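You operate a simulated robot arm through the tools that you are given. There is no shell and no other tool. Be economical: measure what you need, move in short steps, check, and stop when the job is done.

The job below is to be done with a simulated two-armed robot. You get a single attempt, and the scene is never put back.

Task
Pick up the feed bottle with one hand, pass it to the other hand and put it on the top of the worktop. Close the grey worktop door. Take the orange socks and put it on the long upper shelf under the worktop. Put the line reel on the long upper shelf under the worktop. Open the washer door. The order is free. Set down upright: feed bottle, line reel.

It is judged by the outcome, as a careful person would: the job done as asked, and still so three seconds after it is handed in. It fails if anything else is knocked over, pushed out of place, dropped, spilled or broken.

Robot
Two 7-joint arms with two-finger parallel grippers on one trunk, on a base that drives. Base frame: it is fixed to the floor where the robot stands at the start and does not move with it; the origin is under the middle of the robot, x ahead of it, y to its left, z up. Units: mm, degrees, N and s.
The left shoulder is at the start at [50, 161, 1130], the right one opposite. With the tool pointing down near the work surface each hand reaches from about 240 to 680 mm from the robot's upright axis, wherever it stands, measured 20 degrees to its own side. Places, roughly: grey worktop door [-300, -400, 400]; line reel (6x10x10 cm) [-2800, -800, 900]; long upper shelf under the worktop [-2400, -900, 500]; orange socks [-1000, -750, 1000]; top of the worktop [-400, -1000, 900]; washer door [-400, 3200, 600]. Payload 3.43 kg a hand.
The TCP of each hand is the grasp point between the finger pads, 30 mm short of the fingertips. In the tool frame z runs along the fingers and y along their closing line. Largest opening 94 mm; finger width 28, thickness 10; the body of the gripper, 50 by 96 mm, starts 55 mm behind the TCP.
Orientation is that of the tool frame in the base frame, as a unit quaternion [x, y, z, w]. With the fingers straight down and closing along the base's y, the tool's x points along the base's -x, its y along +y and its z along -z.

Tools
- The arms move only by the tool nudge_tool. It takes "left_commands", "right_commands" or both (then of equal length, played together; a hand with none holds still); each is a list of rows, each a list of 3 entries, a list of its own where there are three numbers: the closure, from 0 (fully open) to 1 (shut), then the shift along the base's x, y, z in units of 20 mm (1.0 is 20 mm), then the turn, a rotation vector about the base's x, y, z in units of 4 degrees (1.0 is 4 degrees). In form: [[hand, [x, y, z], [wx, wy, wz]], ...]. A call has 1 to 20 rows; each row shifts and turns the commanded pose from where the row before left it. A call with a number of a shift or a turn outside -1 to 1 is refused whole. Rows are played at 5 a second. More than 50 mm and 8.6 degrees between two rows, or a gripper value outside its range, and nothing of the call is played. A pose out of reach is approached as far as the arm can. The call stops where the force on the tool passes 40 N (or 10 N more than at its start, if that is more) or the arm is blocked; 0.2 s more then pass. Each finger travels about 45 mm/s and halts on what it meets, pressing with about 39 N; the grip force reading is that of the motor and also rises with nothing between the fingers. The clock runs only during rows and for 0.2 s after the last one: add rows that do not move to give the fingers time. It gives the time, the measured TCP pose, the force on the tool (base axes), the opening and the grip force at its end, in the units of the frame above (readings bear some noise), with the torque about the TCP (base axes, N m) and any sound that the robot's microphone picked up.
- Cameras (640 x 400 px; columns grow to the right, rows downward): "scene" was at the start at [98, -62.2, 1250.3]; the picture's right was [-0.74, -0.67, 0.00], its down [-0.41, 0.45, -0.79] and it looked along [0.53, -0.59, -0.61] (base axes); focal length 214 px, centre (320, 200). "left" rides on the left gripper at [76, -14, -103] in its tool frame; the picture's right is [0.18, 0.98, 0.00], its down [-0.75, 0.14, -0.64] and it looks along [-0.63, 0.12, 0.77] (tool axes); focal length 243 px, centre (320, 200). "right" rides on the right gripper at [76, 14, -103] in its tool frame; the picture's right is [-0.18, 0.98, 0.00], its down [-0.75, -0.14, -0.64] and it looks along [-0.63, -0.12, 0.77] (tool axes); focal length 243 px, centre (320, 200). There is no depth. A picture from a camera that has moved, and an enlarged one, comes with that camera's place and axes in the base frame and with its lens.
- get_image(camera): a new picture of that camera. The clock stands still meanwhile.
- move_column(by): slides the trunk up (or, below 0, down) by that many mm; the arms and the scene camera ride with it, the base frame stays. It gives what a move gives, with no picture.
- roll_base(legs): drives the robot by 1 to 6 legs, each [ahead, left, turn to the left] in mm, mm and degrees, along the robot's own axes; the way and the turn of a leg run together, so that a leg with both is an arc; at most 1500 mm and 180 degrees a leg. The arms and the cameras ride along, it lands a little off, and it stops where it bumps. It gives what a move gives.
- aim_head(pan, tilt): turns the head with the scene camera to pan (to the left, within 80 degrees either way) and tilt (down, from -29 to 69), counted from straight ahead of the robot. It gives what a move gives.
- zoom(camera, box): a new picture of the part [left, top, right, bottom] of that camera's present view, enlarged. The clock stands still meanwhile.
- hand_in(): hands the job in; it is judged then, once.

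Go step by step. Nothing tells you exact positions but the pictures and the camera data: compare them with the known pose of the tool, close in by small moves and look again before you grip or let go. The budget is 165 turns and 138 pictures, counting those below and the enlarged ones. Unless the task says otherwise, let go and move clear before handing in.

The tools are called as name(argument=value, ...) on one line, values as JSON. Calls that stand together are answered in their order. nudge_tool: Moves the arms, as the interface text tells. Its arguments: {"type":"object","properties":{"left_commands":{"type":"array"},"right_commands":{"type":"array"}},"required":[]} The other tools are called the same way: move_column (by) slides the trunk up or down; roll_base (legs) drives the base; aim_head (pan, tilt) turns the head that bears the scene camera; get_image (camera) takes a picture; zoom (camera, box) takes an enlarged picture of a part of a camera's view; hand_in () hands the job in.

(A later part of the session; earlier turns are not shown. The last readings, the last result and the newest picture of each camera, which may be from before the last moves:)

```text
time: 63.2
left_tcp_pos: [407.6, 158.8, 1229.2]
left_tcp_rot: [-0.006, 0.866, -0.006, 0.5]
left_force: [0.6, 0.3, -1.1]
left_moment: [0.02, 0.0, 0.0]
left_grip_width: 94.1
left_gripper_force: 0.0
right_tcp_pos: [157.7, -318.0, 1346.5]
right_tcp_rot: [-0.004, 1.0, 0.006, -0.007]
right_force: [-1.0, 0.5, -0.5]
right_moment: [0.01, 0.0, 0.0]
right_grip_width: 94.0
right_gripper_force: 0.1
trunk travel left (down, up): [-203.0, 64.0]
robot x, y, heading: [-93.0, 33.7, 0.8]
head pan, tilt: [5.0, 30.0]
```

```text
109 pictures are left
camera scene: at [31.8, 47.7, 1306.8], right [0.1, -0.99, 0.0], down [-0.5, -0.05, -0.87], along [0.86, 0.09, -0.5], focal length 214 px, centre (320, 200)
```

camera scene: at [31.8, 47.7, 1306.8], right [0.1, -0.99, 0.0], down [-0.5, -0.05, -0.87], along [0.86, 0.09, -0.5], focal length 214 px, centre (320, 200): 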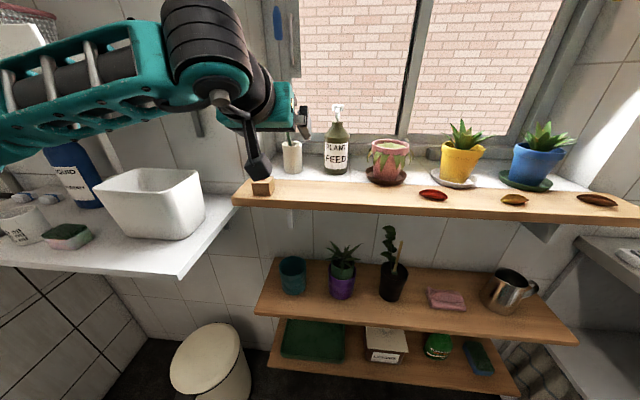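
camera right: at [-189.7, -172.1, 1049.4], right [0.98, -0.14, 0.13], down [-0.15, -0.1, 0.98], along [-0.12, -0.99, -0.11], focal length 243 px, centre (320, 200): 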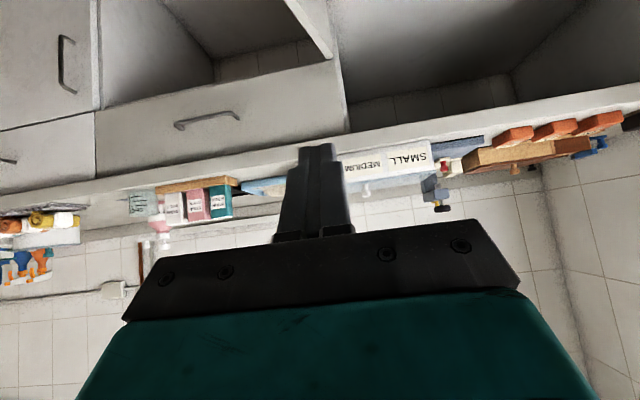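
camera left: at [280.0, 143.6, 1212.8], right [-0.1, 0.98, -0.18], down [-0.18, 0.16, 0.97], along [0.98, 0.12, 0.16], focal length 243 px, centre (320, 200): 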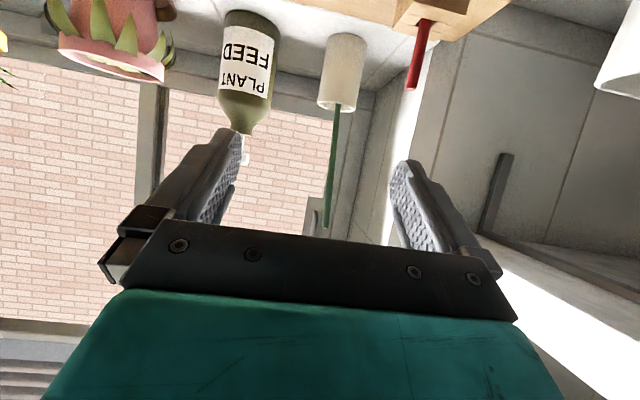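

Triangulation puts the bottle axis near (635, 62) with its base at z≈1055. I'll roll forward to the start position and line up the left hand.

roll_base(legs=[[90, -35, 0]])

nudge_tool(left_commands=[[0, [0, -0.6, -0.5], [0, 0, 0]], [0, [0, -0.6, -0.5], [0, 0, 0]], [0, [0, -0.6, -0.5], [0, 0, 0]], [0, [0, -0.6, -0.5], [0, 0, 0]], [0, [0, -0.7, -0.5], [0, 0, 0]]])

get_image(camera="left")

zoom(camera="scene", box=[220, 60, 460, 210])

```text
time: 64.2
left_tcp_pos: [440.6, 147.6, 1226.8]
left_tcp_rot: [-0.008, 0.866, -0.001, 0.501]
left_force: [-1.0, 0.7, -0.5]
left_moment: [-0.03, 0.01, 0.0]
left_grip_width: 94.4
left_gripper_force: 0.1
right_tcp_pos: [199.4, -336.6, 1349.2]
right_tcp_rot: [-0.01, 1.0, 0.005, -0.003]
right_force: [-0.1, -0.5, -0.5]
right_moment: [0.04, 0.01, 0.0]
right_grip_width: 93.9
right_gripper_force: 0.1
trunk travel left (down, up): [-203.0, 64.0]
robot x, y, heading: [-46.8, 15.4, 1.4]
head pan, tilt: [5.0, 30.0]
stopped in leg 1: the robot was blocked; the commanded pose is now the measured one
```

```text
time: 65.5
left_tcp_pos: [446.2, 97.7, 1179.1]
left_tcp_rot: [-0.018, 0.865, -0.003, 0.502]
left_force: [-0.4, -0.1, 0.7]
left_moment: [0.02, 0.0, -0.01]
left_grip_width: 94.1
left_gripper_force: 0.0
right_tcp_pos: [199.3, -327.4, 1352.7]
right_tcp_rot: [-0.01, 1.0, 0.002, -0.003]
right_force: [0.2, -0.1, -0.5]
right_moment: [0.03, -0.04, 0.0]
right_grip_width: 94.4
right_gripper_force: 0.1
trunk travel left (down, up): [-203.0, 64.0]
robot x, y, heading: [-44.5, 16.7, 1.2]
head pan, tilt: [5.0, 30.0]
```

```text
108 pictures are left
camera left: at [319.3, 78.8, 1163.8], right [-0.12, 0.98, -0.18], down [-0.19, 0.16, 0.97], along [0.97, 0.15, 0.16], focal length 243 px, centre (320, 200)
```

left: 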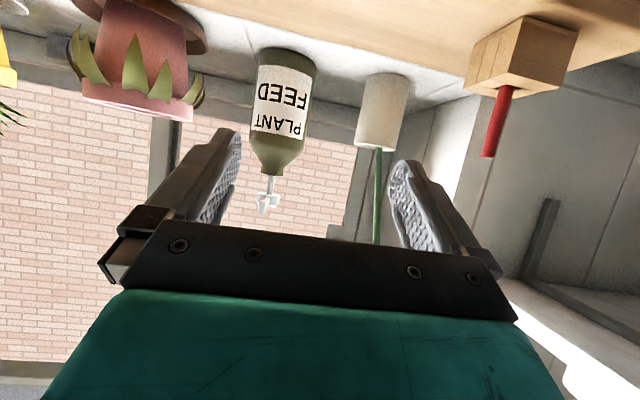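

```text
2.67 times, centred on (340, 135) of scene
camera zoom: at [70.3, 36.9, 1308.2], right [0.11, -0.99, 0.01], down [-0.49, -0.06, -0.87], along [0.87, 0.09, -0.49], focal length 572 px, centre (267, 373)
```

zoom: 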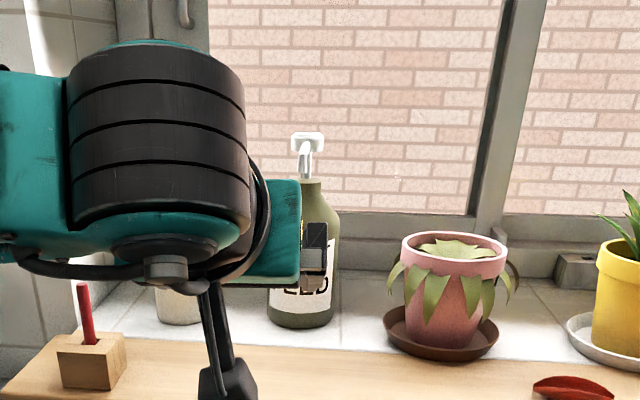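

The drive was blocked by something, probably the left elbow. I'll look that way.

aim_head(pan=60, tilt=10)

get_image(camera="scene")

```text
time: 66.7
left_tcp_pos: [444.0, 97.7, 1178.4]
left_tcp_rot: [-0.017, 0.865, -0.003, 0.502]
left_force: [0.0, 0.4, 0.9]
left_moment: [-0.01, 0.03, -0.02]
left_grip_width: 93.9
left_gripper_force: 0.0
right_tcp_pos: [197.9, -327.6, 1352.3]
right_tcp_rot: [-0.008, 1.0, 0.001, -0.002]
right_force: [0.7, -0.7, 0.1]
right_moment: [-0.04, -0.03, 0.0]
right_grip_width: 93.9
right_gripper_force: 0.0
trunk travel left (down, up): [-203.0, 64.0]
robot x, y, heading: [-42.9, 16.9, 1.1]
head pan, tilt: [60.0, 10.0]
```

```text
106 pictures are left
camera scene: at [24.6, 108.4, 1339.3], right [0.88, -0.48, 0.02], down [-0.07, -0.16, -0.98], along [0.48, 0.86, -0.18], focal length 214 px, centre (320, 200)
```

scene: 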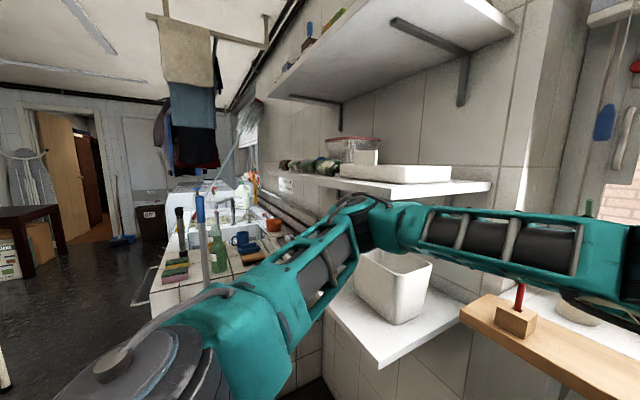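

The left elbow touched the small wall shelf; nothing appears moved. I'll back off, shift right, and approach again with the arm straighter ahead.

roll_base(legs=[[-70, 0, -1], [0, -150, 0], [60, 0, 0]])

get_image(camera="scene")

get_image(camera="left")

```text
time: 69.2
left_tcp_pos: [445.6, -77.4, 1171.7]
left_tcp_rot: [0.003, 0.869, -0.008, 0.495]
left_force: [0.9, 1.1, -0.1]
left_moment: [0.01, -0.02, -0.02]
left_grip_width: 93.9
left_gripper_force: 0.0
right_tcp_pos: [194.9, -490.7, 1346.6]
right_tcp_rot: [0.001, 1.0, 0.006, -0.009]
right_force: [0.2, 0.0, 0.2]
right_moment: [0.0, 0.02, 0.03]
right_grip_width: 94.0
right_gripper_force: 0.0
trunk travel left (down, up): [-203.0, 64.0]
robot x, y, heading: [-57.9, -133.1, 0.1]
head pan, tilt: [60.0, 10.0]
```

```text
105 pictures are left
camera scene: at [29.5, -52.2, 1339.0], right [0.87, -0.5, 0.0], down [-0.09, -0.15, -0.98], along [0.49, 0.85, -0.17], focal length 214 px, centre (320, 200)
```

scene: 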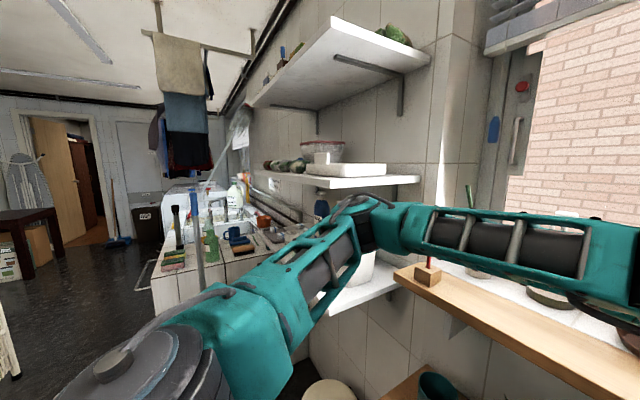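

```text
104 pictures are left
camera left: at [318.2, -91.1, 1158.6], right [-0.09, 0.98, -0.17], down [-0.17, 0.15, 0.97], along [0.98, 0.11, 0.15], focal length 243 px, centre (320, 200)
```

left: 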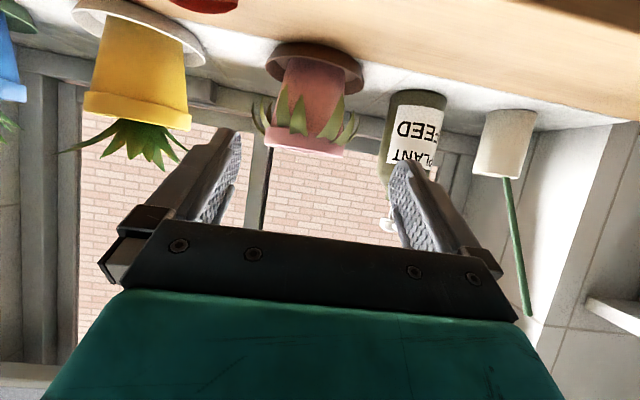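

Refined position: axis about (650, 57), base z≈1046. I'll move the left hand over to the bottle's line, staying back from it.

nudge_tool(left_commands=[[0, [0, 1, 0], [0, 0, 0]], [0, [0, 1, 0], [0, 0, 0]], [0, [0, 1, 0], [0, 0, 0]], [0, [0, 1, 0], [0, 0, 0]], [0, [0, 1, 0], [0, 0, 0]], [0, [0, 1, 0], [0, 0, 0]], [0, [0, 0.7, 0], [0, 0, 0]], [0, [0.8, 0, -0.2], [0, 0, 0]], [0, [0.8, 0, -0.2], [0, 0, 0]], [0, [0.8, 0, -0.2], [0, 0, 0]]])

get_image(camera="scene")

get_image(camera="left")

```text
time: 71.5
left_tcp_pos: [492.3, 58.9, 1161.3]
left_tcp_rot: [0.001, 0.868, -0.006, 0.496]
left_force: [0.3, 0.5, 0.1]
left_moment: [0.0, -0.01, 0.0]
left_grip_width: 94.2
left_gripper_force: 0.1
right_tcp_pos: [194.8, -493.1, 1345.8]
right_tcp_rot: [0.0, 1.0, 0.006, -0.008]
right_force: [-0.6, -0.3, -0.9]
right_moment: [0.02, -0.01, 0.01]
right_grip_width: 94.0
right_gripper_force: 0.0
trunk travel left (down, up): [-203.0, 64.0]
robot x, y, heading: [-59.8, -134.5, -0.3]
head pan, tilt: [60.0, 10.0]
```

```text
103 pictures are left
camera scene: at [28.8, -52.3, 1339.1], right [0.87, -0.5, 0.0], down [-0.09, -0.15, -0.98], along [0.49, 0.85, -0.17], focal length 214 px, centre (320, 200)
```

scene: 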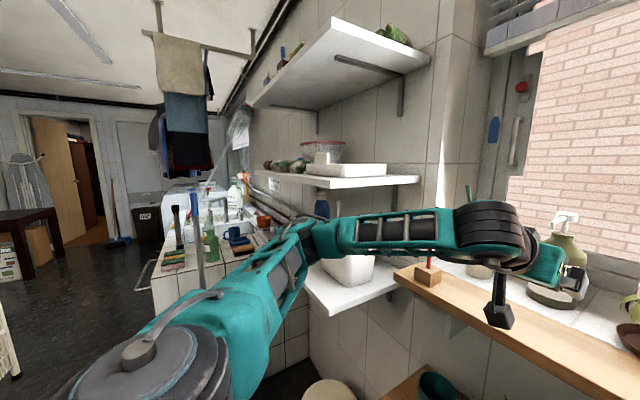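

```text
102 pictures are left
camera left: at [364.4, 44.1, 1147.1], right [-0.08, 0.98, -0.17], down [-0.17, 0.15, 0.97], along [0.98, 0.11, 0.15], focal length 243 px, centre (320, 200)
```

left: 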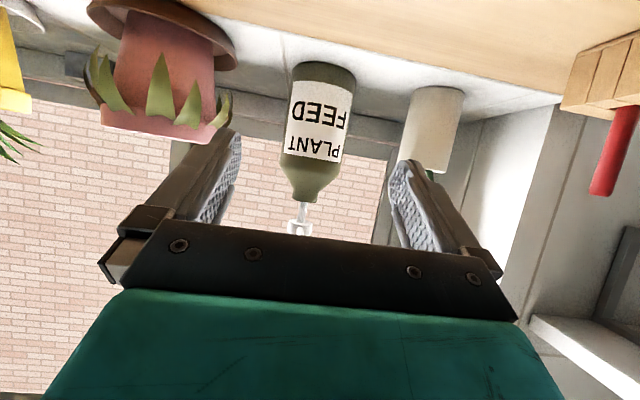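

Well aligned with clearance on both sides. Moving in along the tool axis, stopping short for a check.

nudge_tool(left_commands=[[0, [0.94, 0, -0.44], [0, 0, 0]], [0, [0.94, 0, -0.44], [0, 0, 0]], [0, [0.94, 0, -0.44], [0, 0, 0]], [0, [0.94, 0, -0.44], [0, 0, 0]]])

aim_head(pan=25, tilt=20)

get_image(camera="left")

zoom(camera="scene", box=[240, 90, 480, 240])

```text
time: 72.5
left_tcp_pos: [568.3, 58.2, 1125.1]
left_tcp_rot: [0.001, 0.868, -0.006, 0.497]
left_force: [-0.7, -0.1, 0.6]
left_moment: [0.0, 0.02, 0.03]
left_grip_width: 94.3
left_gripper_force: 0.2
right_tcp_pos: [192.3, -492.5, 1347.3]
right_tcp_rot: [0.001, 1.0, 0.006, -0.009]
right_force: [0.8, -0.4, 0.2]
right_moment: [0.04, 0.05, -0.01]
right_grip_width: 93.8
right_gripper_force: 0.1
trunk travel left (down, up): [-203.0, 64.0]
robot x, y, heading: [-55.8, -132.8, 0.1]
head pan, tilt: [60.0, 10.0]
```

```text
time: 73.5
left_tcp_pos: [568.6, 58.0, 1126.3]
left_tcp_rot: [0.001, 0.868, -0.007, 0.497]
left_force: [0.2, -0.1, -0.1]
left_moment: [0.02, 0.0, -0.02]
left_grip_width: 94.0
left_gripper_force: 0.0
right_tcp_pos: [193.4, -492.6, 1346.2]
right_tcp_rot: [0.001, 1.0, 0.006, -0.008]
right_force: [-0.3, 0.4, 0.3]
right_moment: [0.0, 0.02, 0.01]
right_grip_width: 94.0
right_gripper_force: 0.0
trunk travel left (down, up): [-203.0, 64.0]
robot x, y, heading: [-58.1, -133.5, 0.1]
head pan, tilt: [25.0, 20.0]
```

```text
101 pictures are left
camera left: at [441.0, 43.2, 1112.1], right [-0.09, 0.98, -0.17], down [-0.17, 0.15, 0.97], along [0.98, 0.11, 0.15], focal length 243 px, centre (320, 200)
```

left: 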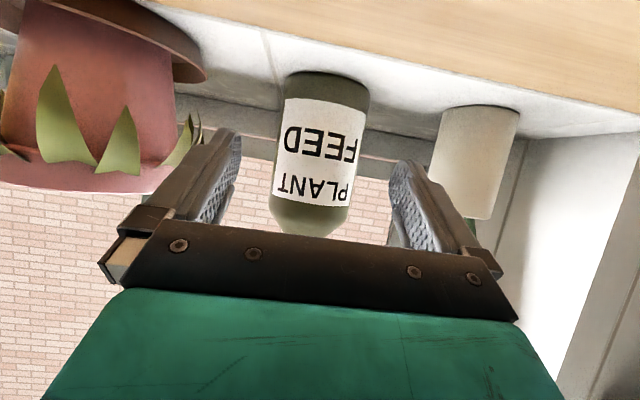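

```text
2.67 times, centred on (360, 165) of scene
camera zoom: at [66.4, -93.3, 1322.9], right [0.42, -0.91, 0.0], down [-0.31, -0.14, -0.94], along [0.85, 0.4, -0.34], focal length 572 px, centre (213, 293)
```

zoom: 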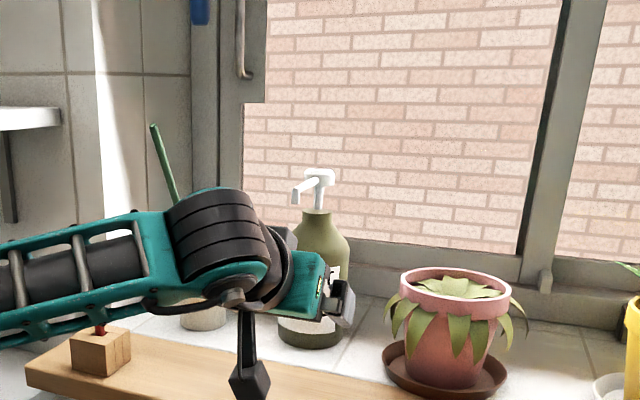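

On line. Final advance to about (642, 57, 1090), then close.

nudge_tool(left_commands=[[0, [0.94, 0, -0.44], [0, 0, 0]], [0, [0.94, -0.05, -0.44], [0, 0, 0]], [0, [0.94, 0, -0.44], [0, 0, 0]], [0, [0.9, 0, -0.44], [0, 0, 0]]])

get_image(camera="left")

zoom(camera="scene", box=[240, 90, 480, 240])

```text
time: 74.5
left_tcp_pos: [641.4, 56.4, 1088.6]
left_tcp_rot: [0.001, 0.868, -0.006, 0.496]
left_force: [0.5, 0.1, 0.1]
left_moment: [-0.03, 0.02, 0.04]
left_grip_width: 94.2
left_gripper_force: 0.0
right_tcp_pos: [194.7, -492.5, 1346.5]
right_tcp_rot: [0.001, 1.0, 0.006, -0.008]
right_force: [0.5, -0.4, -0.4]
right_moment: [-0.01, -0.02, 0.02]
right_grip_width: 93.7
right_gripper_force: 0.1
trunk travel left (down, up): [-203.0, 64.0]
robot x, y, heading: [-57.6, -136.4, -0.3]
head pan, tilt: [25.0, 20.0]
```

```text
99 pictures are left
camera left: at [514.6, 42.2, 1076.0], right [-0.08, 0.98, -0.17], down [-0.17, 0.15, 0.97], along [0.98, 0.11, 0.15], focal length 243 px, centre (320, 200)
```

left: 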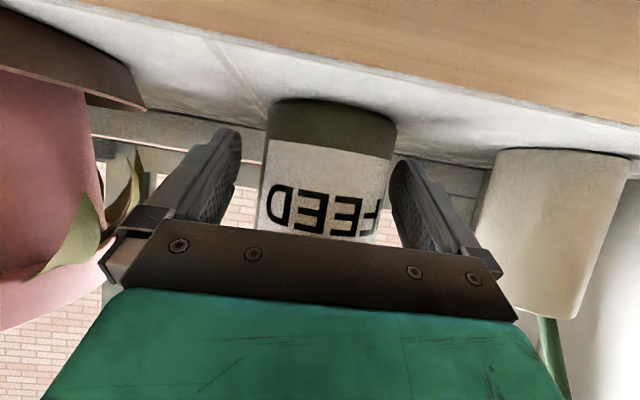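

```text
2.67 times, centred on (360, 165) of scene
camera zoom: at [66.7, -93.5, 1322.8], right [0.42, -0.91, 0.0], down [-0.31, -0.14, -0.94], along [0.85, 0.4, -0.34], focal length 572 px, centre (213, 293)
```

zoom: 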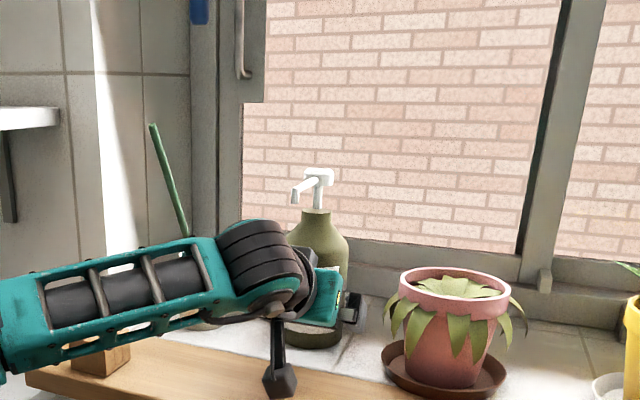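

The bottle front looks to be at x≈628, so I'll go 10 mm deeper, then close.

nudge_tool(left_commands=[[0, [0.5, 0, 0], [0, 0, 0]], [0.15, [0, 0, 0], [0, 0, 0]], [0.3, [0, 0, 0], [0, 0, 0]], [0.5, [0, 0, 0], [0, 0, 0]], [0.7, [0, 0, 0], [0, 0, 0]], [1, [0, 0, 0], [0, 0, 0]], [1, [0, 0, 0], [0, 0, 0]], [1, [0, 0, 0], [0, 0, 0]]])

get_image(camera="left")

```text
time: 76.3
left_tcp_pos: [651.2, 55.7, 1090.1]
left_tcp_rot: [0.0, 0.868, -0.006, 0.496]
left_force: [-0.4, 2.1, 0.0]
left_moment: [0.06, 0.0, -0.01]
left_grip_width: 74.9
left_gripper_force: 38.7
right_tcp_pos: [193.1, -491.7, 1346.4]
right_tcp_rot: [0.001, 1.0, 0.006, -0.008]
right_force: [0.0, -0.9, 0.1]
right_moment: [0.0, -0.01, 0.01]
right_grip_width: 94.0
right_gripper_force: 0.1
trunk travel left (down, up): [-203.0, 64.0]
robot x, y, heading: [-56.1, -133.5, 0.2]
head pan, tilt: [25.0, 20.0]
```

```text
97 pictures are left
camera left: at [524.0, 41.8, 1076.3], right [-0.09, 0.98, -0.17], down [-0.17, 0.15, 0.97], along [0.98, 0.11, 0.15], focal length 243 px, centre (320, 200)
```

left: 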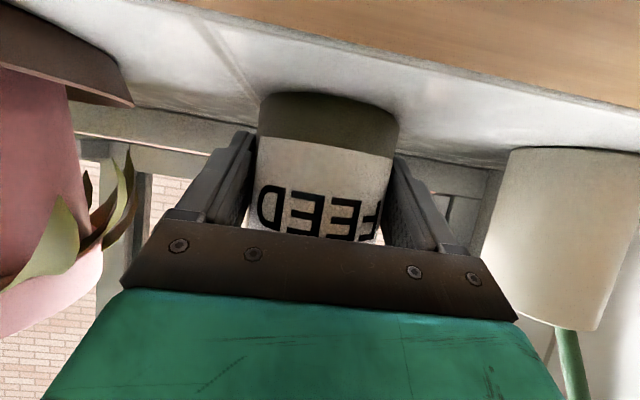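

Gripped at 75 mm. Lift, then pull back over the plank.

nudge_tool(left_commands=[[1, [0, 0, 0.5], [0, 0, 0]], [1, [0, 0, 0.7], [0, 0, 0]], [1, [0, 0, 1], [0, 0, 0]], [1, [0, 0, 1], [0, 0, 0]], [1, [-0.3, 0, 1], [0, 0, 0]], [1, [-0.5, 0, 0.8], [0, 0, 0]], [1, [-0.8, 0, 0.5], [0, 0, 0]], [1, [-1, 0, 0.5], [0, 0, 0]], [1, [-1, -0.3, 0.5], [0, 0, 0]], [1, [-1, -0.5, 0], [0, 0, 0]], [1, [-1, -0.5, 0], [0, 0, 0]], [1, [-1, -0.5, 0], [0, 0, 0]], [1, [-1, -0.5, 0], [0, 0, 0]]])

get_image(camera="left")

get_image(camera="scene")

```text
time: 79.1
left_tcp_pos: [499.7, 10.3, 1219.4]
left_tcp_rot: [0.002, 0.868, -0.007, 0.496]
left_force: [0.7, 1.3, -5.4]
left_moment: [-0.03, 0.05, 0.01]
left_grip_width: 74.9
left_gripper_force: 38.8
right_tcp_pos: [193.7, -490.5, 1346.6]
right_tcp_rot: [0.001, 1.0, 0.006, -0.009]
right_force: [0.5, 0.7, -0.1]
right_moment: [0.0, -0.02, 0.01]
right_grip_width: 93.9
right_gripper_force: 0.1
trunk travel left (down, up): [-203.0, 64.0]
robot x, y, heading: [-56.4, -137.1, 0.1]
head pan, tilt: [25.0, 20.0]
```

```text
96 pictures are left
camera left: at [372.5, -4.2, 1205.8], right [-0.09, 0.98, -0.17], down [-0.17, 0.15, 0.97], along [0.98, 0.11, 0.15], focal length 243 px, centre (320, 200)
```

left: 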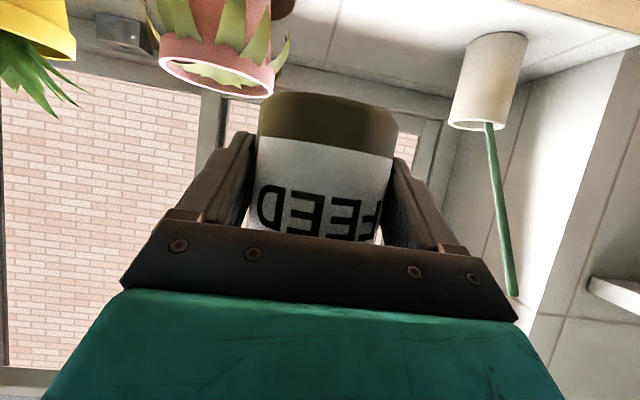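

```text
95 pictures are left
camera scene: at [66.7, -93.4, 1322.8], right [0.42, -0.91, 0.0], down [-0.31, -0.14, -0.94], along [0.85, 0.4, -0.34], focal length 214 px, centre (320, 200)
```

scene: 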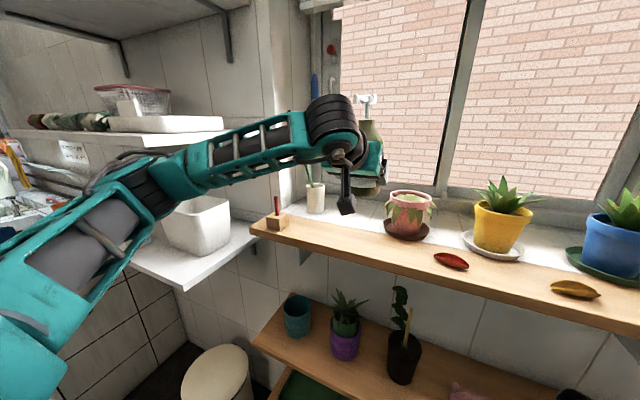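

The bottle is secure. I'll back off from the shelf for room, then turn both hands towards each other in front of the robot.

roll_base(legs=[[-270, 0, 0]])

nudge_tool(left_commands=[[1, [-0.3, -0.2, -0.2], [0, 0, -1]], [1, [-0.3, -0.2, -0.2], [0, 0, -1]], [1, [-0.3, -0.2, -0.2], [0, 0, -1]], [1, [-0.3, -0.2, -0.2], [0, 0, -1]], [1, [-0.3, -0.2, -0.2], [0, 0, -1]], [1, [-0.3, -0.2, -0.2], [0, 0, -1]], [1, [-0.3, -0.2, -0.2], [0, 0, -1]], [1, [-0.3, -0.2, -0.2], [0, 0, -1]], [1, [-0.3, -0.2, -0.2], [0, 0, -1]], [1, [-0.3, -0.2, -0.2], [0, 0, -1]], [1, [-0.3, -0.2, -0.2], [0, 0, -1]], [1, [-0.3, -0.2, -0.2], [0, 0, -1]], [1, [-0.3, -0.2, -0.2], [0, 0, -1]], [1, [-0.3, -0.2, -0.2], [0, 0, -1]], [1, [-0.3, -0.2, -0.2], [0, 0, -1]], [1, [0, 0, 0], [0, 0, 0]], [1, [0, 0, 0], [0, 0, 0]], [1, [0, 0, 0], [0, 0, 0]]], right_commands=[[0, [0.3, 0, -0.3], [0, -1, 0]], [0, [0.3, 0, -0.3], [0, -1, 0]], [0, [0.3, 0, -0.3], [0, -1, 0]], [0, [0.3, 0, -0.3], [0, -1, 0]], [0, [0.3, 0, -0.3], [0, -1, 0]], [0, [0.3, 0, -0.3], [0, -1, 0]], [0, [0.3, 0, -0.3], [0, -1, 0]], [0, [0.3, 0, -0.3], [0, -1, 0]], [0, [0.3, 0, -0.3], [0, -1, 0]], [0, [0.3, 0, -0.3], [0, -1, 0]], [0, [0.3, 0, -0.3], [0, -1, 0]], [0, [0.3, 0, -0.3], [0, -1, 0]], [0, [0.3, 0, -0.3], [0, -1, 0]], [0, [0.3, 0, -0.3], [0, -1, 0]], [0, [0.3, 0, -0.3], [0, -1, 0]], [0, [0.3, 0, -0.3], [0, -1, 0]], [0, [0.3, 0, -0.3], [0, -1, 0]], [0, [0, 0, 0], [0, 0, 0]]])

aim_head(pan=5, tilt=25)

get_image(camera="scene")

```text
time: 81.0
left_tcp_pos: [236.0, 11.1, 1218.9]
left_tcp_rot: [0.001, 0.868, -0.007, 0.496]
left_force: [-0.9, 0.3, -6.4]
left_moment: [-0.03, 0.04, -0.01]
left_grip_width: 74.8
left_gripper_force: 38.9
right_tcp_pos: [-69.7, -491.0, 1346.5]
right_tcp_rot: [0.001, 1.0, 0.005, -0.008]
right_force: [0.8, -0.6, 0.4]
right_moment: [-0.02, -0.02, -0.01]
right_grip_width: 93.9
right_gripper_force: 0.1
trunk travel left (down, up): [-203.0, 64.0]
robot x, y, heading: [-319.7, -134.2, -0.0]
head pan, tilt: [25.0, 20.0]
```

```text
time: 84.8
left_tcp_pos: [151.8, -46.3, 1165.4]
left_tcp_rot: [0.408, 0.767, -0.238, 0.434]
left_force: [-0.2, -0.6, -6.5]
left_moment: [0.02, 0.03, 0.02]
left_grip_width: 74.9
left_gripper_force: 39.3
left hand out of reach, approached as far as the arm can: row 15
right_tcp_pos: [33.1, -492.8, 1243.8]
right_tcp_rot: [-0.003, 0.833, 0.005, 0.553]
right_force: [-0.4, 0.9, 0.3]
right_moment: [0.02, 0.01, 0.03]
right_grip_width: 93.6
right_gripper_force: 0.1
trunk travel left (down, up): [-203.0, 64.0]
robot x, y, heading: [-322.1, -135.9, 0.2]
head pan, tilt: [25.0, 20.0]
```

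```text
time: 85.6
left_tcp_pos: [151.3, -44.6, 1163.6]
left_tcp_rot: [0.408, 0.767, -0.238, 0.434]
left_force: [-0.2, -0.2, -5.7]
left_moment: [0.07, 0.01, 0.01]
left_grip_width: 74.6
left_gripper_force: 38.7
right_tcp_pos: [31.9, -492.4, 1244.9]
right_tcp_rot: [-0.003, 0.834, 0.005, 0.552]
right_force: [0.1, 1.8, -0.3]
right_moment: [0.0, -0.01, 0.0]
right_grip_width: 93.8
right_gripper_force: 0.0
trunk travel left (down, up): [-203.0, 64.0]
robot x, y, heading: [-323.0, -137.3, 0.0]
head pan, tilt: [5.0, 25.0]
```

```text
94 pictures are left
camera scene: at [-189.6, -124.6, 1314.7], right [0.09, -1.0, 0.0], down [-0.42, -0.04, -0.91], along [0.9, 0.08, -0.42], focal length 214 px, centre (320, 200)
```

scene: 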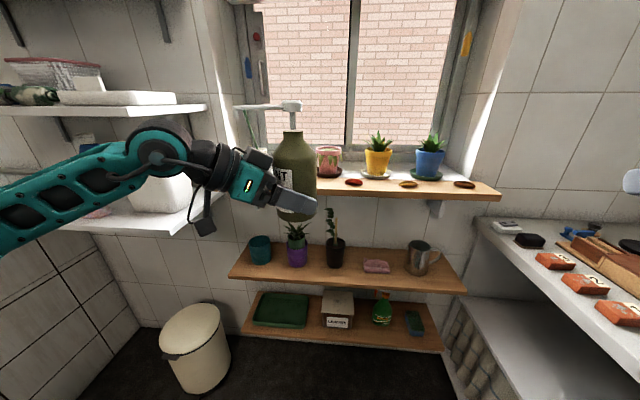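

The bottle is upright in the left hand. Now the right hand turns to face it and comes to a stand-off.

nudge_tool(right_commands=[[0, [0.15, 0.8, 0.1], [0, 0, 1]], [0, [0.15, 0.8, 0.1], [0, 0, 1]], [0, [0.15, 0.8, 0.1], [0, 0, 1]], [0, [0.15, 0.8, 0.1], [0, 0, 1]], [0, [0.15, 0.8, 0.1], [0, 0, 1]], [0, [0.15, 0.8, 0.1], [0, 0, 1]], [0, [0.15, 0.8, 0.1], [0, 0, 1]], [0, [0.15, 0.8, 0.1], [0, 0, 1]], [0, [0.15, 0.8, 0.1], [0, 0, 1]], [0, [0.15, 0.8, 0.1], [0, 0, 1]], [0, [0.15, 0.8, 0.1], [0, 0, 1]], [0, [0.15, 0.8, 0.1], [0, 0, 1]], [0, [0.15, 0.8, 0.1], [0, 0, 1]], [0, [0.15, 0.8, 0.1], [0, 0, 1]], [0, [0.15, 0.8, 0.1], [0, 0, 1]]])

get_image(camera="scene")

get_image(camera="right")

```text
time: 88.8
left_tcp_pos: [151.4, -44.9, 1163.4]
left_tcp_rot: [0.408, 0.766, -0.239, 0.435]
left_force: [0.3, -0.1, -5.2]
left_moment: [0.06, 0.08, 0.02]
left_grip_width: 74.6
left_gripper_force: 38.6
right_tcp_pos: [78.6, -250.2, 1275.4]
right_tcp_rot: [-0.419, 0.721, 0.28, 0.475]
right_force: [-0.1, -0.9, 0.1]
right_moment: [-0.02, -0.04, 0.01]
right_grip_width: 94.2
right_gripper_force: 0.1
trunk travel left (down, up): [-203.0, 64.0]
robot x, y, heading: [-320.2, -134.8, 0.2]
head pan, tilt: [5.0, 25.0]
```

```text
93 pictures are left
camera scene: at [-189.4, -124.5, 1314.6], right [0.09, -1.0, 0.0], down [-0.42, -0.04, -0.91], along [0.9, 0.08, -0.42], focal length 214 px, centre (320, 200)
```

scene: 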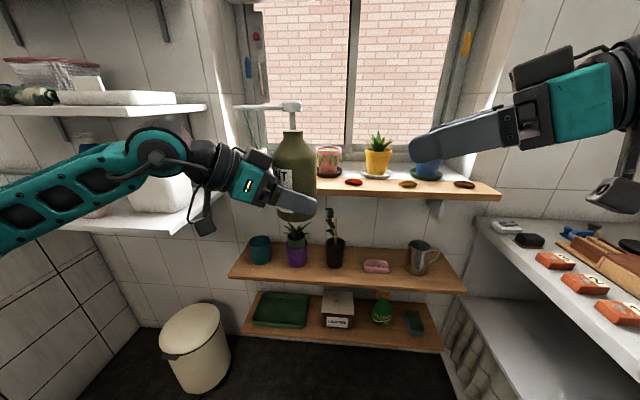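

```text
92 pictures are left
camera right: at [5.0, -351.5, 1246.2], right [-0.82, 0.54, 0.17], down [-0.02, -0.33, 0.94], along [0.57, 0.77, 0.28], focal length 243 px, centre (320, 200)
```

right: 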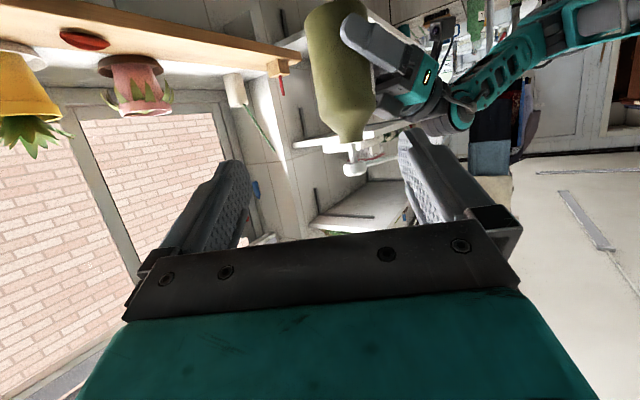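

Bottle axis is at about (156, -52), base z≈1125. Bring the right hand to a 100 mm stand-off on line.

nudge_tool(right_commands=[[0, [0.24, 1, -0.2], [0, 0, 0]], [0, [0.24, 1, -0.2], [0, 0, 0]], [0, [0.24, 1, -0.2], [0, 0, 0]], [0, [0.24, 1, -0.2], [0, 0, 0]], [0, [0.24, 1, -0.2], [0, 0, 0]]])

get_image(camera="right")

get_image(camera="scene")

```text
time: 90.0
left_tcp_pos: [151.0, -44.2, 1163.9]
left_tcp_rot: [0.408, 0.767, -0.239, 0.435]
left_force: [0.7, 0.8, -6.4]
left_moment: [0.03, 0.07, 0.02]
left_grip_width: 74.7
left_gripper_force: 39.0
right_tcp_pos: [101.8, -150.5, 1253.9]
right_tcp_rot: [-0.42, 0.721, 0.28, 0.475]
right_force: [0.2, -0.2, 0.5]
right_moment: [0.01, 0.05, 0.0]
right_grip_width: 94.1
right_gripper_force: 0.1
trunk travel left (down, up): [-203.0, 64.0]
robot x, y, heading: [-323.4, -134.1, -0.2]
head pan, tilt: [5.0, 25.0]
```

```text
91 pictures are left
camera right: at [28.1, -250.9, 1225.1], right [-0.82, 0.54, 0.17], down [-0.02, -0.33, 0.94], along [0.57, 0.77, 0.28], focal length 243 px, centre (320, 200)
```

right: 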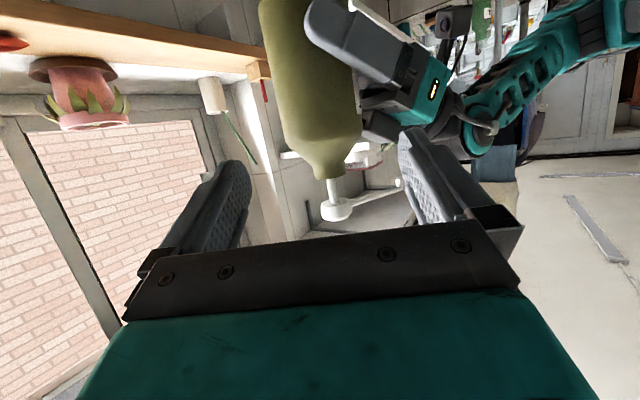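

```text
90 pictures are left
camera scene: at [-189.5, -124.4, 1314.7], right [0.09, -1.0, 0.0], down [-0.42, -0.04, -0.91], along [0.9, 0.08, -0.42], focal length 214 px, centre (320, 200)
```

scene: 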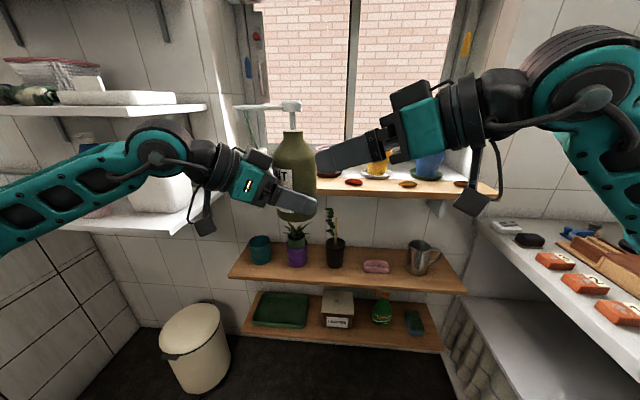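

Good line. Advancing the last 100 mm onto the upper body.

nudge_tool(right_commands=[[0, [0.41, 0.74, -0.27], [0, 0, 0]], [0, [0.41, 0.74, -0.27], [0, 0, 0]], [0, [0.41, 0.74, -0.27], [0, 0, 0]], [0, [0.41, 0.74, -0.27], [0, 0, 0]], [0, [0.41, 0.74, -0.27], [0, 0, 0]], [0, [0.41, 0.74, -0.27], [0, 0, 0]]])

get_image(camera="right")

zoom(camera="scene", box=[200, 80, 440, 230])

```text
time: 91.3
left_tcp_pos: [154.3, -39.2, 1160.7]
left_tcp_rot: [0.402, 0.773, -0.233, 0.431]
left_force: [-4.9, 3.3, -3.9]
left_moment: [-0.11, -0.1, -0.08]
left_grip_width: 74.5
left_gripper_force: 39.0
right_tcp_pos: [150.8, -74.6, 1226.1]
right_tcp_rot: [-0.416, 0.723, 0.275, 0.479]
right_force: [4.7, -3.6, -1.9]
right_moment: [-0.12, -0.12, -0.07]
right_grip_width: 90.8
right_gripper_force: 0.1
trunk travel left (down, up): [-203.0, 64.0]
robot x, y, heading: [-322.6, -132.5, 0.0]
head pan, tilt: [5.0, 25.0]
stopped in row 6 (left hand): the force on the tool passed its limit (the readings are from after the stop); the commanded pose is now the measured one
```

```text
89 pictures are left
camera right: at [75.8, -174.5, 1196.6], right [-0.81, 0.55, 0.17], down [-0.03, -0.33, 0.94], along [0.58, 0.76, 0.28], focal length 243 px, centre (320, 200)
```

right: 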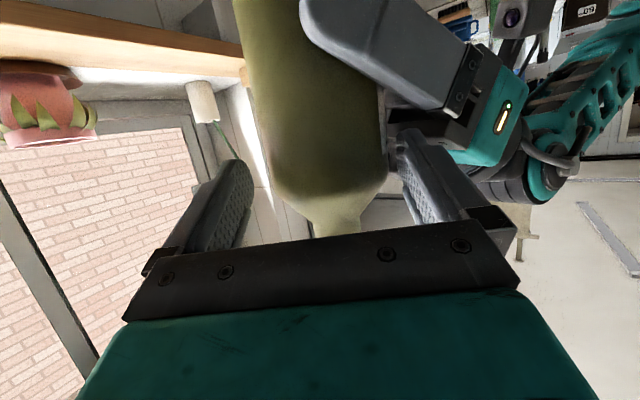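

```text
2.67 times, centred on (320, 155) of scene
camera zoom: at [-189.5, -124.8, 1314.7], right [0.09, -1.0, 0.0], down [-0.42, -0.04, -0.91], along [0.9, 0.08, -0.42], focal length 572 px, centre (320, 320)
```

zoom: 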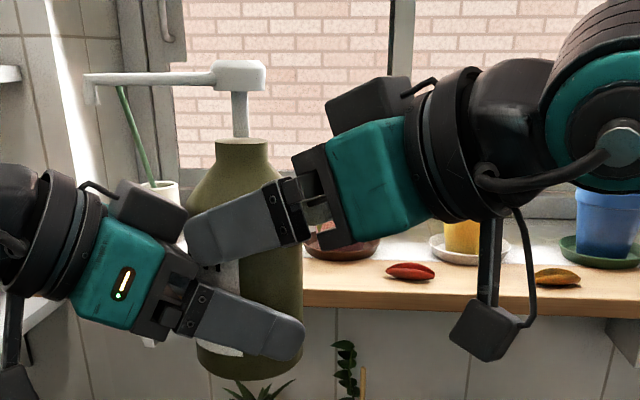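

The right rear finger met the left palm because the hands approach at too sharp an angle. I'll back off and turn the right hand further so they are nearly opposed.

nudge_tool(right_commands=[[0, [-0.41, -0.74, 0.27], [0, 0, 0]], [0, [-0.41, -0.74, 0.27], [0, 0, 0]], [0, [-0.41, -0.74, 0.27], [0, 0, 0]], [0, [-0.41, -0.74, 0.27], [0, 0, 0]], [0, [-0.41, -0.74, 0.27], [0, 0, 0]], [0, [-0.41, -0.74, 0.27], [0, 0, 0]], [0, [0.38, 0, 0], [0, 0, 1]], [0, [0.38, 0, 0], [0, 0, 1]], [0, [0.38, 0, 0], [0, 0, 1]], [0, [0.38, 0, 0], [0, 0, 1]], [0, [0.38, 0, 0], [0, 0, 1]], [0, [0.38, 0, 0], [0, 0, 1]], [0, [0.38, 0, 0], [0, 0, 1]], [0, [0.38, 0, 0], [0, 0, 1]], [0, [0.38, 0, 0], [0, 0, 1]], [0, [0.38, 0, 0], [0, 0, 1]]])

get_image(camera="right")

get_image(camera="scene")

```text
time: 94.7
left_tcp_pos: [155.5, -38.7, 1162.5]
left_tcp_rot: [0.401, 0.773, -0.233, 0.433]
left_force: [-0.7, 0.4, -6.0]
left_moment: [0.06, 0.05, -0.01]
left_grip_width: 74.3
left_gripper_force: 39.1
right_tcp_pos: [107.6, -162.2, 1259.3]
right_tcp_rot: [-0.442, 0.706, 0.295, 0.469]
right_force: [0.6, 0.3, 0.3]
right_moment: [0.02, 0.0, 0.03]
right_grip_width: 94.0
right_gripper_force: 0.1
right hand out of reach, approached as far as the arm can: row 8, 9, 10, 11, 12, 13, 14, 15, 16
trunk travel left (down, up): [-203.0, 64.0]
robot x, y, heading: [-319.5, -135.4, 0.1]
head pan, tilt: [5.0, 25.0]
```

```text
87 pictures are left
camera right: at [39.8, -266.9, 1229.6], right [-0.85, 0.49, 0.17], down [0.0, -0.33, 0.94], along [0.52, 0.8, 0.29], focal length 243 px, centre (320, 200)
```

right: 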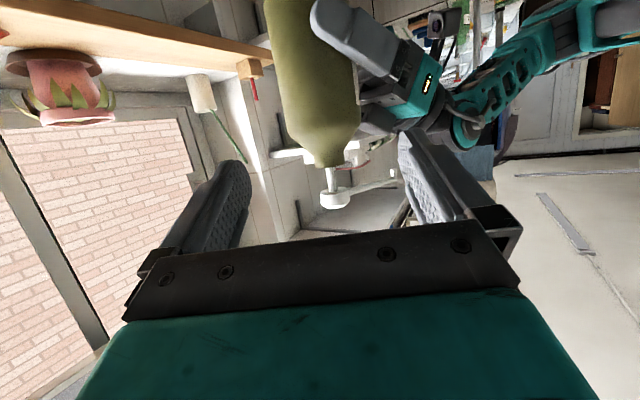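

```text
86 pictures are left
camera scene: at [-189.6, -124.7, 1314.7], right [0.09, -1.0, 0.0], down [-0.42, -0.04, -0.91], along [0.9, 0.08, -0.42], focal length 214 px, centre (320, 200)
```

scene: 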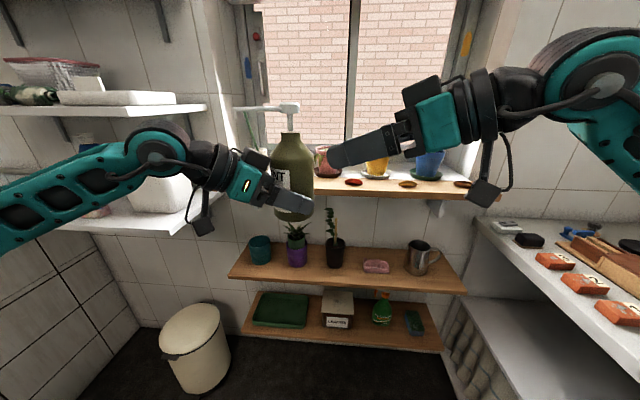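

The right wrist ran out of yaw there. I'll bring both hands closer to the body and lower, where the forearms point more inward, and then turn each further.

nudge_tool(left_commands=[[1, [-1, 0, -0.6], [0, 0, 0]], [1, [-1, 0, -0.6], [0, 0, 0]], [1, [-1, 0, -0.6], [0, 0, 0]], [1, [-1, 0, -0.6], [0, 0, 0]], [1, [-1, 0, -0.6], [0, 0, 0]], [1, [0, 0.2, 0], [0, 0, -1]], [1, [0, 0.2, 0], [0, 0, -1]], [1, [0, 0.2, 0], [0, 0, -1]], [1, [0, 0.2, 0], [0, 0, -1]], [1, [0, 0.2, 0], [0, 0, -1]]], right_commands=[[0, [-0.7, -0.8, -0.6], [0, 0, 0]], [0, [-0.7, -0.8, -0.6], [0, 0, 0]], [0, [-0.7, -0.8, -0.6], [0, 0, 0]], [0, [-0.7, -0.8, -0.6], [0, 0, 0]], [0, [-0.7, -0.8, -0.6], [0, 0, 0]], [0, [0, 0, 0], [0, 0, 1]], [0, [0, 0, 0], [0, 0, 1]], [0, [0, 0, 0], [0, 0, 1]], [0, [0, 0, 0], [0, 0, 1]], [0, [0, 0, 0], [0, 0, 1]]])

get_image(camera="scene")

```text
time: 96.9
left_tcp_pos: [44.4, -54.2, 1099.5]
left_tcp_rot: [0.475, 0.733, -0.263, 0.409]
left_force: [-0.7, 0.3, -6.7]
left_moment: [0.03, -0.01, 0.01]
left_grip_width: 74.2
left_gripper_force: 38.7
left hand out of reach, approached as far as the arm can: row 7, 8, 9, 10
right_tcp_pos: [38.6, -242.9, 1199.6]
right_tcp_rot: [-0.442, 0.705, 0.295, 0.47]
right_force: [-0.2, 0.1, -1.0]
right_moment: [0.0, 0.0, -0.04]
right_grip_width: 94.3
right_gripper_force: 0.1
right hand out of reach, approached as far as the arm can: row 6, 7, 8, 9, 10
trunk travel left (down, up): [-203.0, 64.0]
robot x, y, heading: [-323.9, -138.9, 0.1]
head pan, tilt: [5.0, 25.0]
```

```text
85 pictures are left
camera scene: at [-189.8, -125.0, 1314.7], right [0.09, -1.0, 0.0], down [-0.42, -0.04, -0.91], along [0.9, 0.08, -0.42], focal length 214 px, centre (320, 200)
```

scene: 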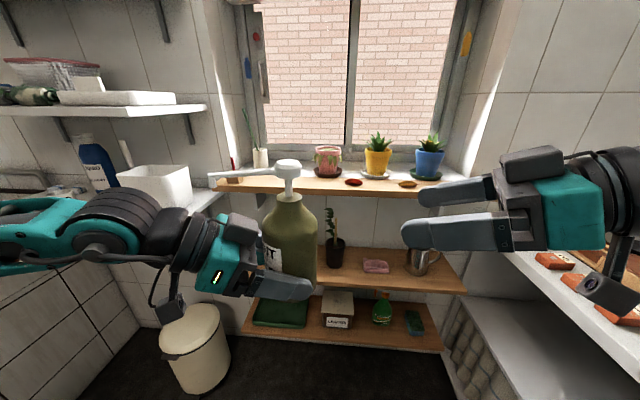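

Opposition is now about 130°. I'll also flatten the right hand's pitch so its fingers pass above the left palm, and move it to a new stand-off.

nudge_tool(right_commands=[[0, [-0.4, 0.4, -0.35], [0.9, -0.43, 0]], [0, [-0.4, 0.7, -0.35], [0.9, -0.43, 0]], [0, [-0.4, 0.8, -0.35], [0.9, -0.43, 0]], [0, [-0.4, 0.8, -0.35], [0.9, -0.43, 0]], [0, [-0.4, 0.8, -0.35], [0.9, -0.43, 0]]])

get_image(camera="scene")

get_image(camera="right")

```text
time: 98.1
left_tcp_pos: [44.6, -55.0, 1099.9]
left_tcp_rot: [0.474, 0.734, -0.263, 0.409]
left_force: [-0.3, 0.8, -6.3]
left_moment: [0.05, 0.02, 0.02]
left_grip_width: 74.3
left_gripper_force: 38.7
right_tcp_pos: [35.0, -172.1, 1169.3]
right_tcp_rot: [-0.384, 0.613, 0.368, 0.584]
right_force: [0.8, 0.0, -0.1]
right_moment: [-0.05, -0.03, 0.01]
right_grip_width: 93.8
right_gripper_force: 0.0
right hand out of reach, approached as far as the arm can: row 2, 3, 4, 5
trunk travel left (down, up): [-203.0, 64.0]
robot x, y, heading: [-324.3, -139.7, 0.1]
head pan, tilt: [5.0, 25.0]
```

```text
84 pictures are left
camera scene: at [-189.6, -124.6, 1314.7], right [0.09, -1.0, 0.0], down [-0.42, -0.04, -0.91], along [0.9, 0.08, -0.42], focal length 214 px, centre (320, 200)
```

scene: 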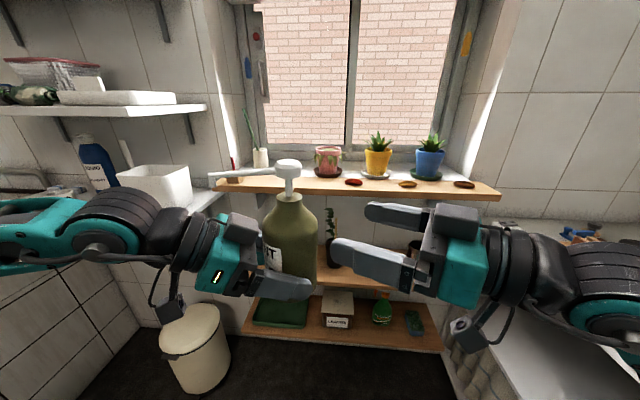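

```text
83 pictures are left
camera right: at [-24.6, -260.5, 1099.4], right [-0.88, 0.44, 0.19], down [-0.13, -0.61, 0.78], along [0.45, 0.66, 0.59], focal length 243 px, centre (320, 200)
```

right: 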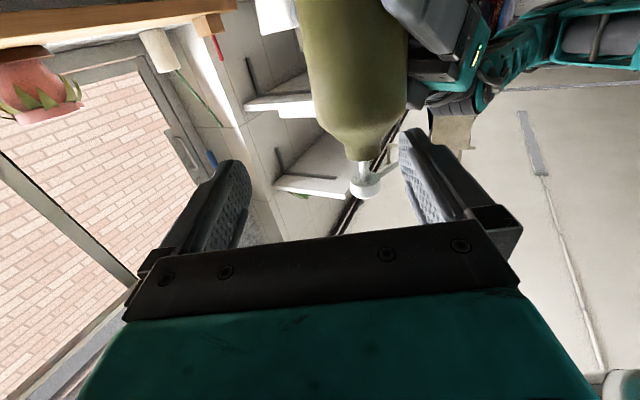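

The right hand is now level. I'll slide the bottle sideways onto the right hand's line with the left arm, then check.

nudge_tool(left_commands=[[1, [0.83, -0.4, 0], [0, 0, 0]], [1, [0.83, -0.4, 0], [0, 0, 0]], [1, [0, 0, 0], [0, 0, 0]], [1, [0, 0, 0], [0, 0, 0]]], right_commands=[[0, [0, 0, 0], [0, 0, 0]], [0, [0, 0, -0.3], [0, 0, 0]], [0, [0.35, 0.7, 0], [0, 0, 0]], [0, [0.35, 0.7, 0], [0, 0, 0]]])

get_image(camera="right")

zoom(camera="scene", box=[200, 140, 440, 320])

```text
time: 99.1
left_tcp_pos: [61.0, -61.4, 1088.4]
left_tcp_rot: [0.479, 0.728, -0.265, 0.413]
left_force: [0.4, 0.0, -7.1]
left_moment: [0.05, 0.04, -0.01]
left_grip_width: 74.0
left_gripper_force: 39.5
left hand out of reach, approached as far as the arm can: row 1, 2
right_tcp_pos: [50.2, -144.2, 1161.4]
right_tcp_rot: [-0.383, 0.614, 0.367, 0.584]
right_force: [0.9, -0.1, -0.5]
right_moment: [0.02, 0.0, 0.01]
right_grip_width: 94.1
right_gripper_force: 0.1
trunk travel left (down, up): [-203.0, 64.0]
robot x, y, heading: [-319.3, -136.8, 0.1]
head pan, tilt: [5.0, 25.0]
```

```text
82 pictures are left
camera right: at [-9.5, -231.9, 1092.2], right [-0.88, 0.44, 0.19], down [-0.13, -0.61, 0.78], along [0.46, 0.66, 0.59], focal length 243 px, centre (320, 200)
```

right: 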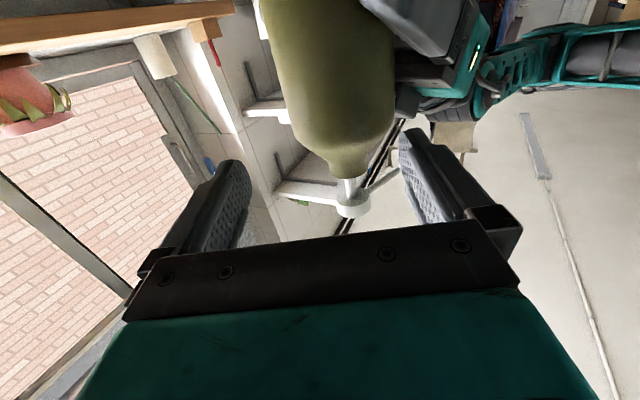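

```text
2.22 times, centred on (320, 230) of scene
camera zoom: at [-189.6, -124.6, 1314.7], right [0.09, -1.0, 0.0], down [-0.42, -0.04, -0.91], along [0.9, 0.08, -0.42], focal length 477 px, centre (320, 133)
```

zoom: 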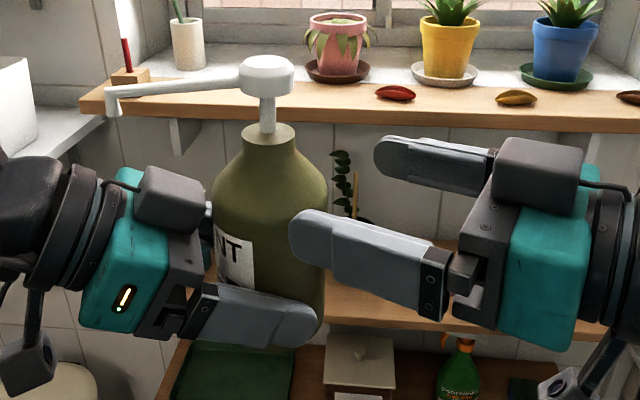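

The right hand still needs about 20 mm of sideways shift and 10 mm down; I'll do that with the right hand.

nudge_tool(right_commands=[[0, [-0.45, 0.22, -0.25], [0, 0, 0]], [0, [-0.45, 0.22, -0.25], [0, 0, 0]], [0, [0, 0, 0], [0, 0, 0]]])

get_image(camera="right")

```text
time: 99.9
left_tcp_pos: [60.4, -61.5, 1088.4]
left_tcp_rot: [0.479, 0.728, -0.265, 0.413]
left_force: [-0.1, 0.0, -6.3]
left_moment: [0.07, 0.06, 0.0]
left_grip_width: 74.3
left_gripper_force: 39.3
right_tcp_pos: [32.6, -134.5, 1153.5]
right_tcp_rot: [-0.384, 0.614, 0.368, 0.583]
right_force: [-0.5, 0.4, -0.1]
right_moment: [0.01, 0.0, -0.01]
right_grip_width: 94.0
right_gripper_force: 0.0
trunk travel left (down, up): [-203.0, 64.0]
robot x, y, heading: [-322.2, -136.1, 0.0]
head pan, tilt: [5.0, 25.0]
```

```text
80 pictures are left
camera right: at [-26.9, -223.7, 1082.6], right [-0.88, 0.44, 0.19], down [-0.13, -0.61, 0.78], along [0.46, 0.66, 0.59], focal length 243 px, centre (320, 200)
```

right: 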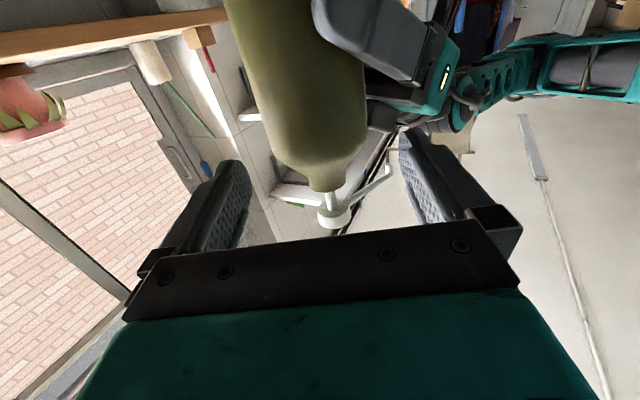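

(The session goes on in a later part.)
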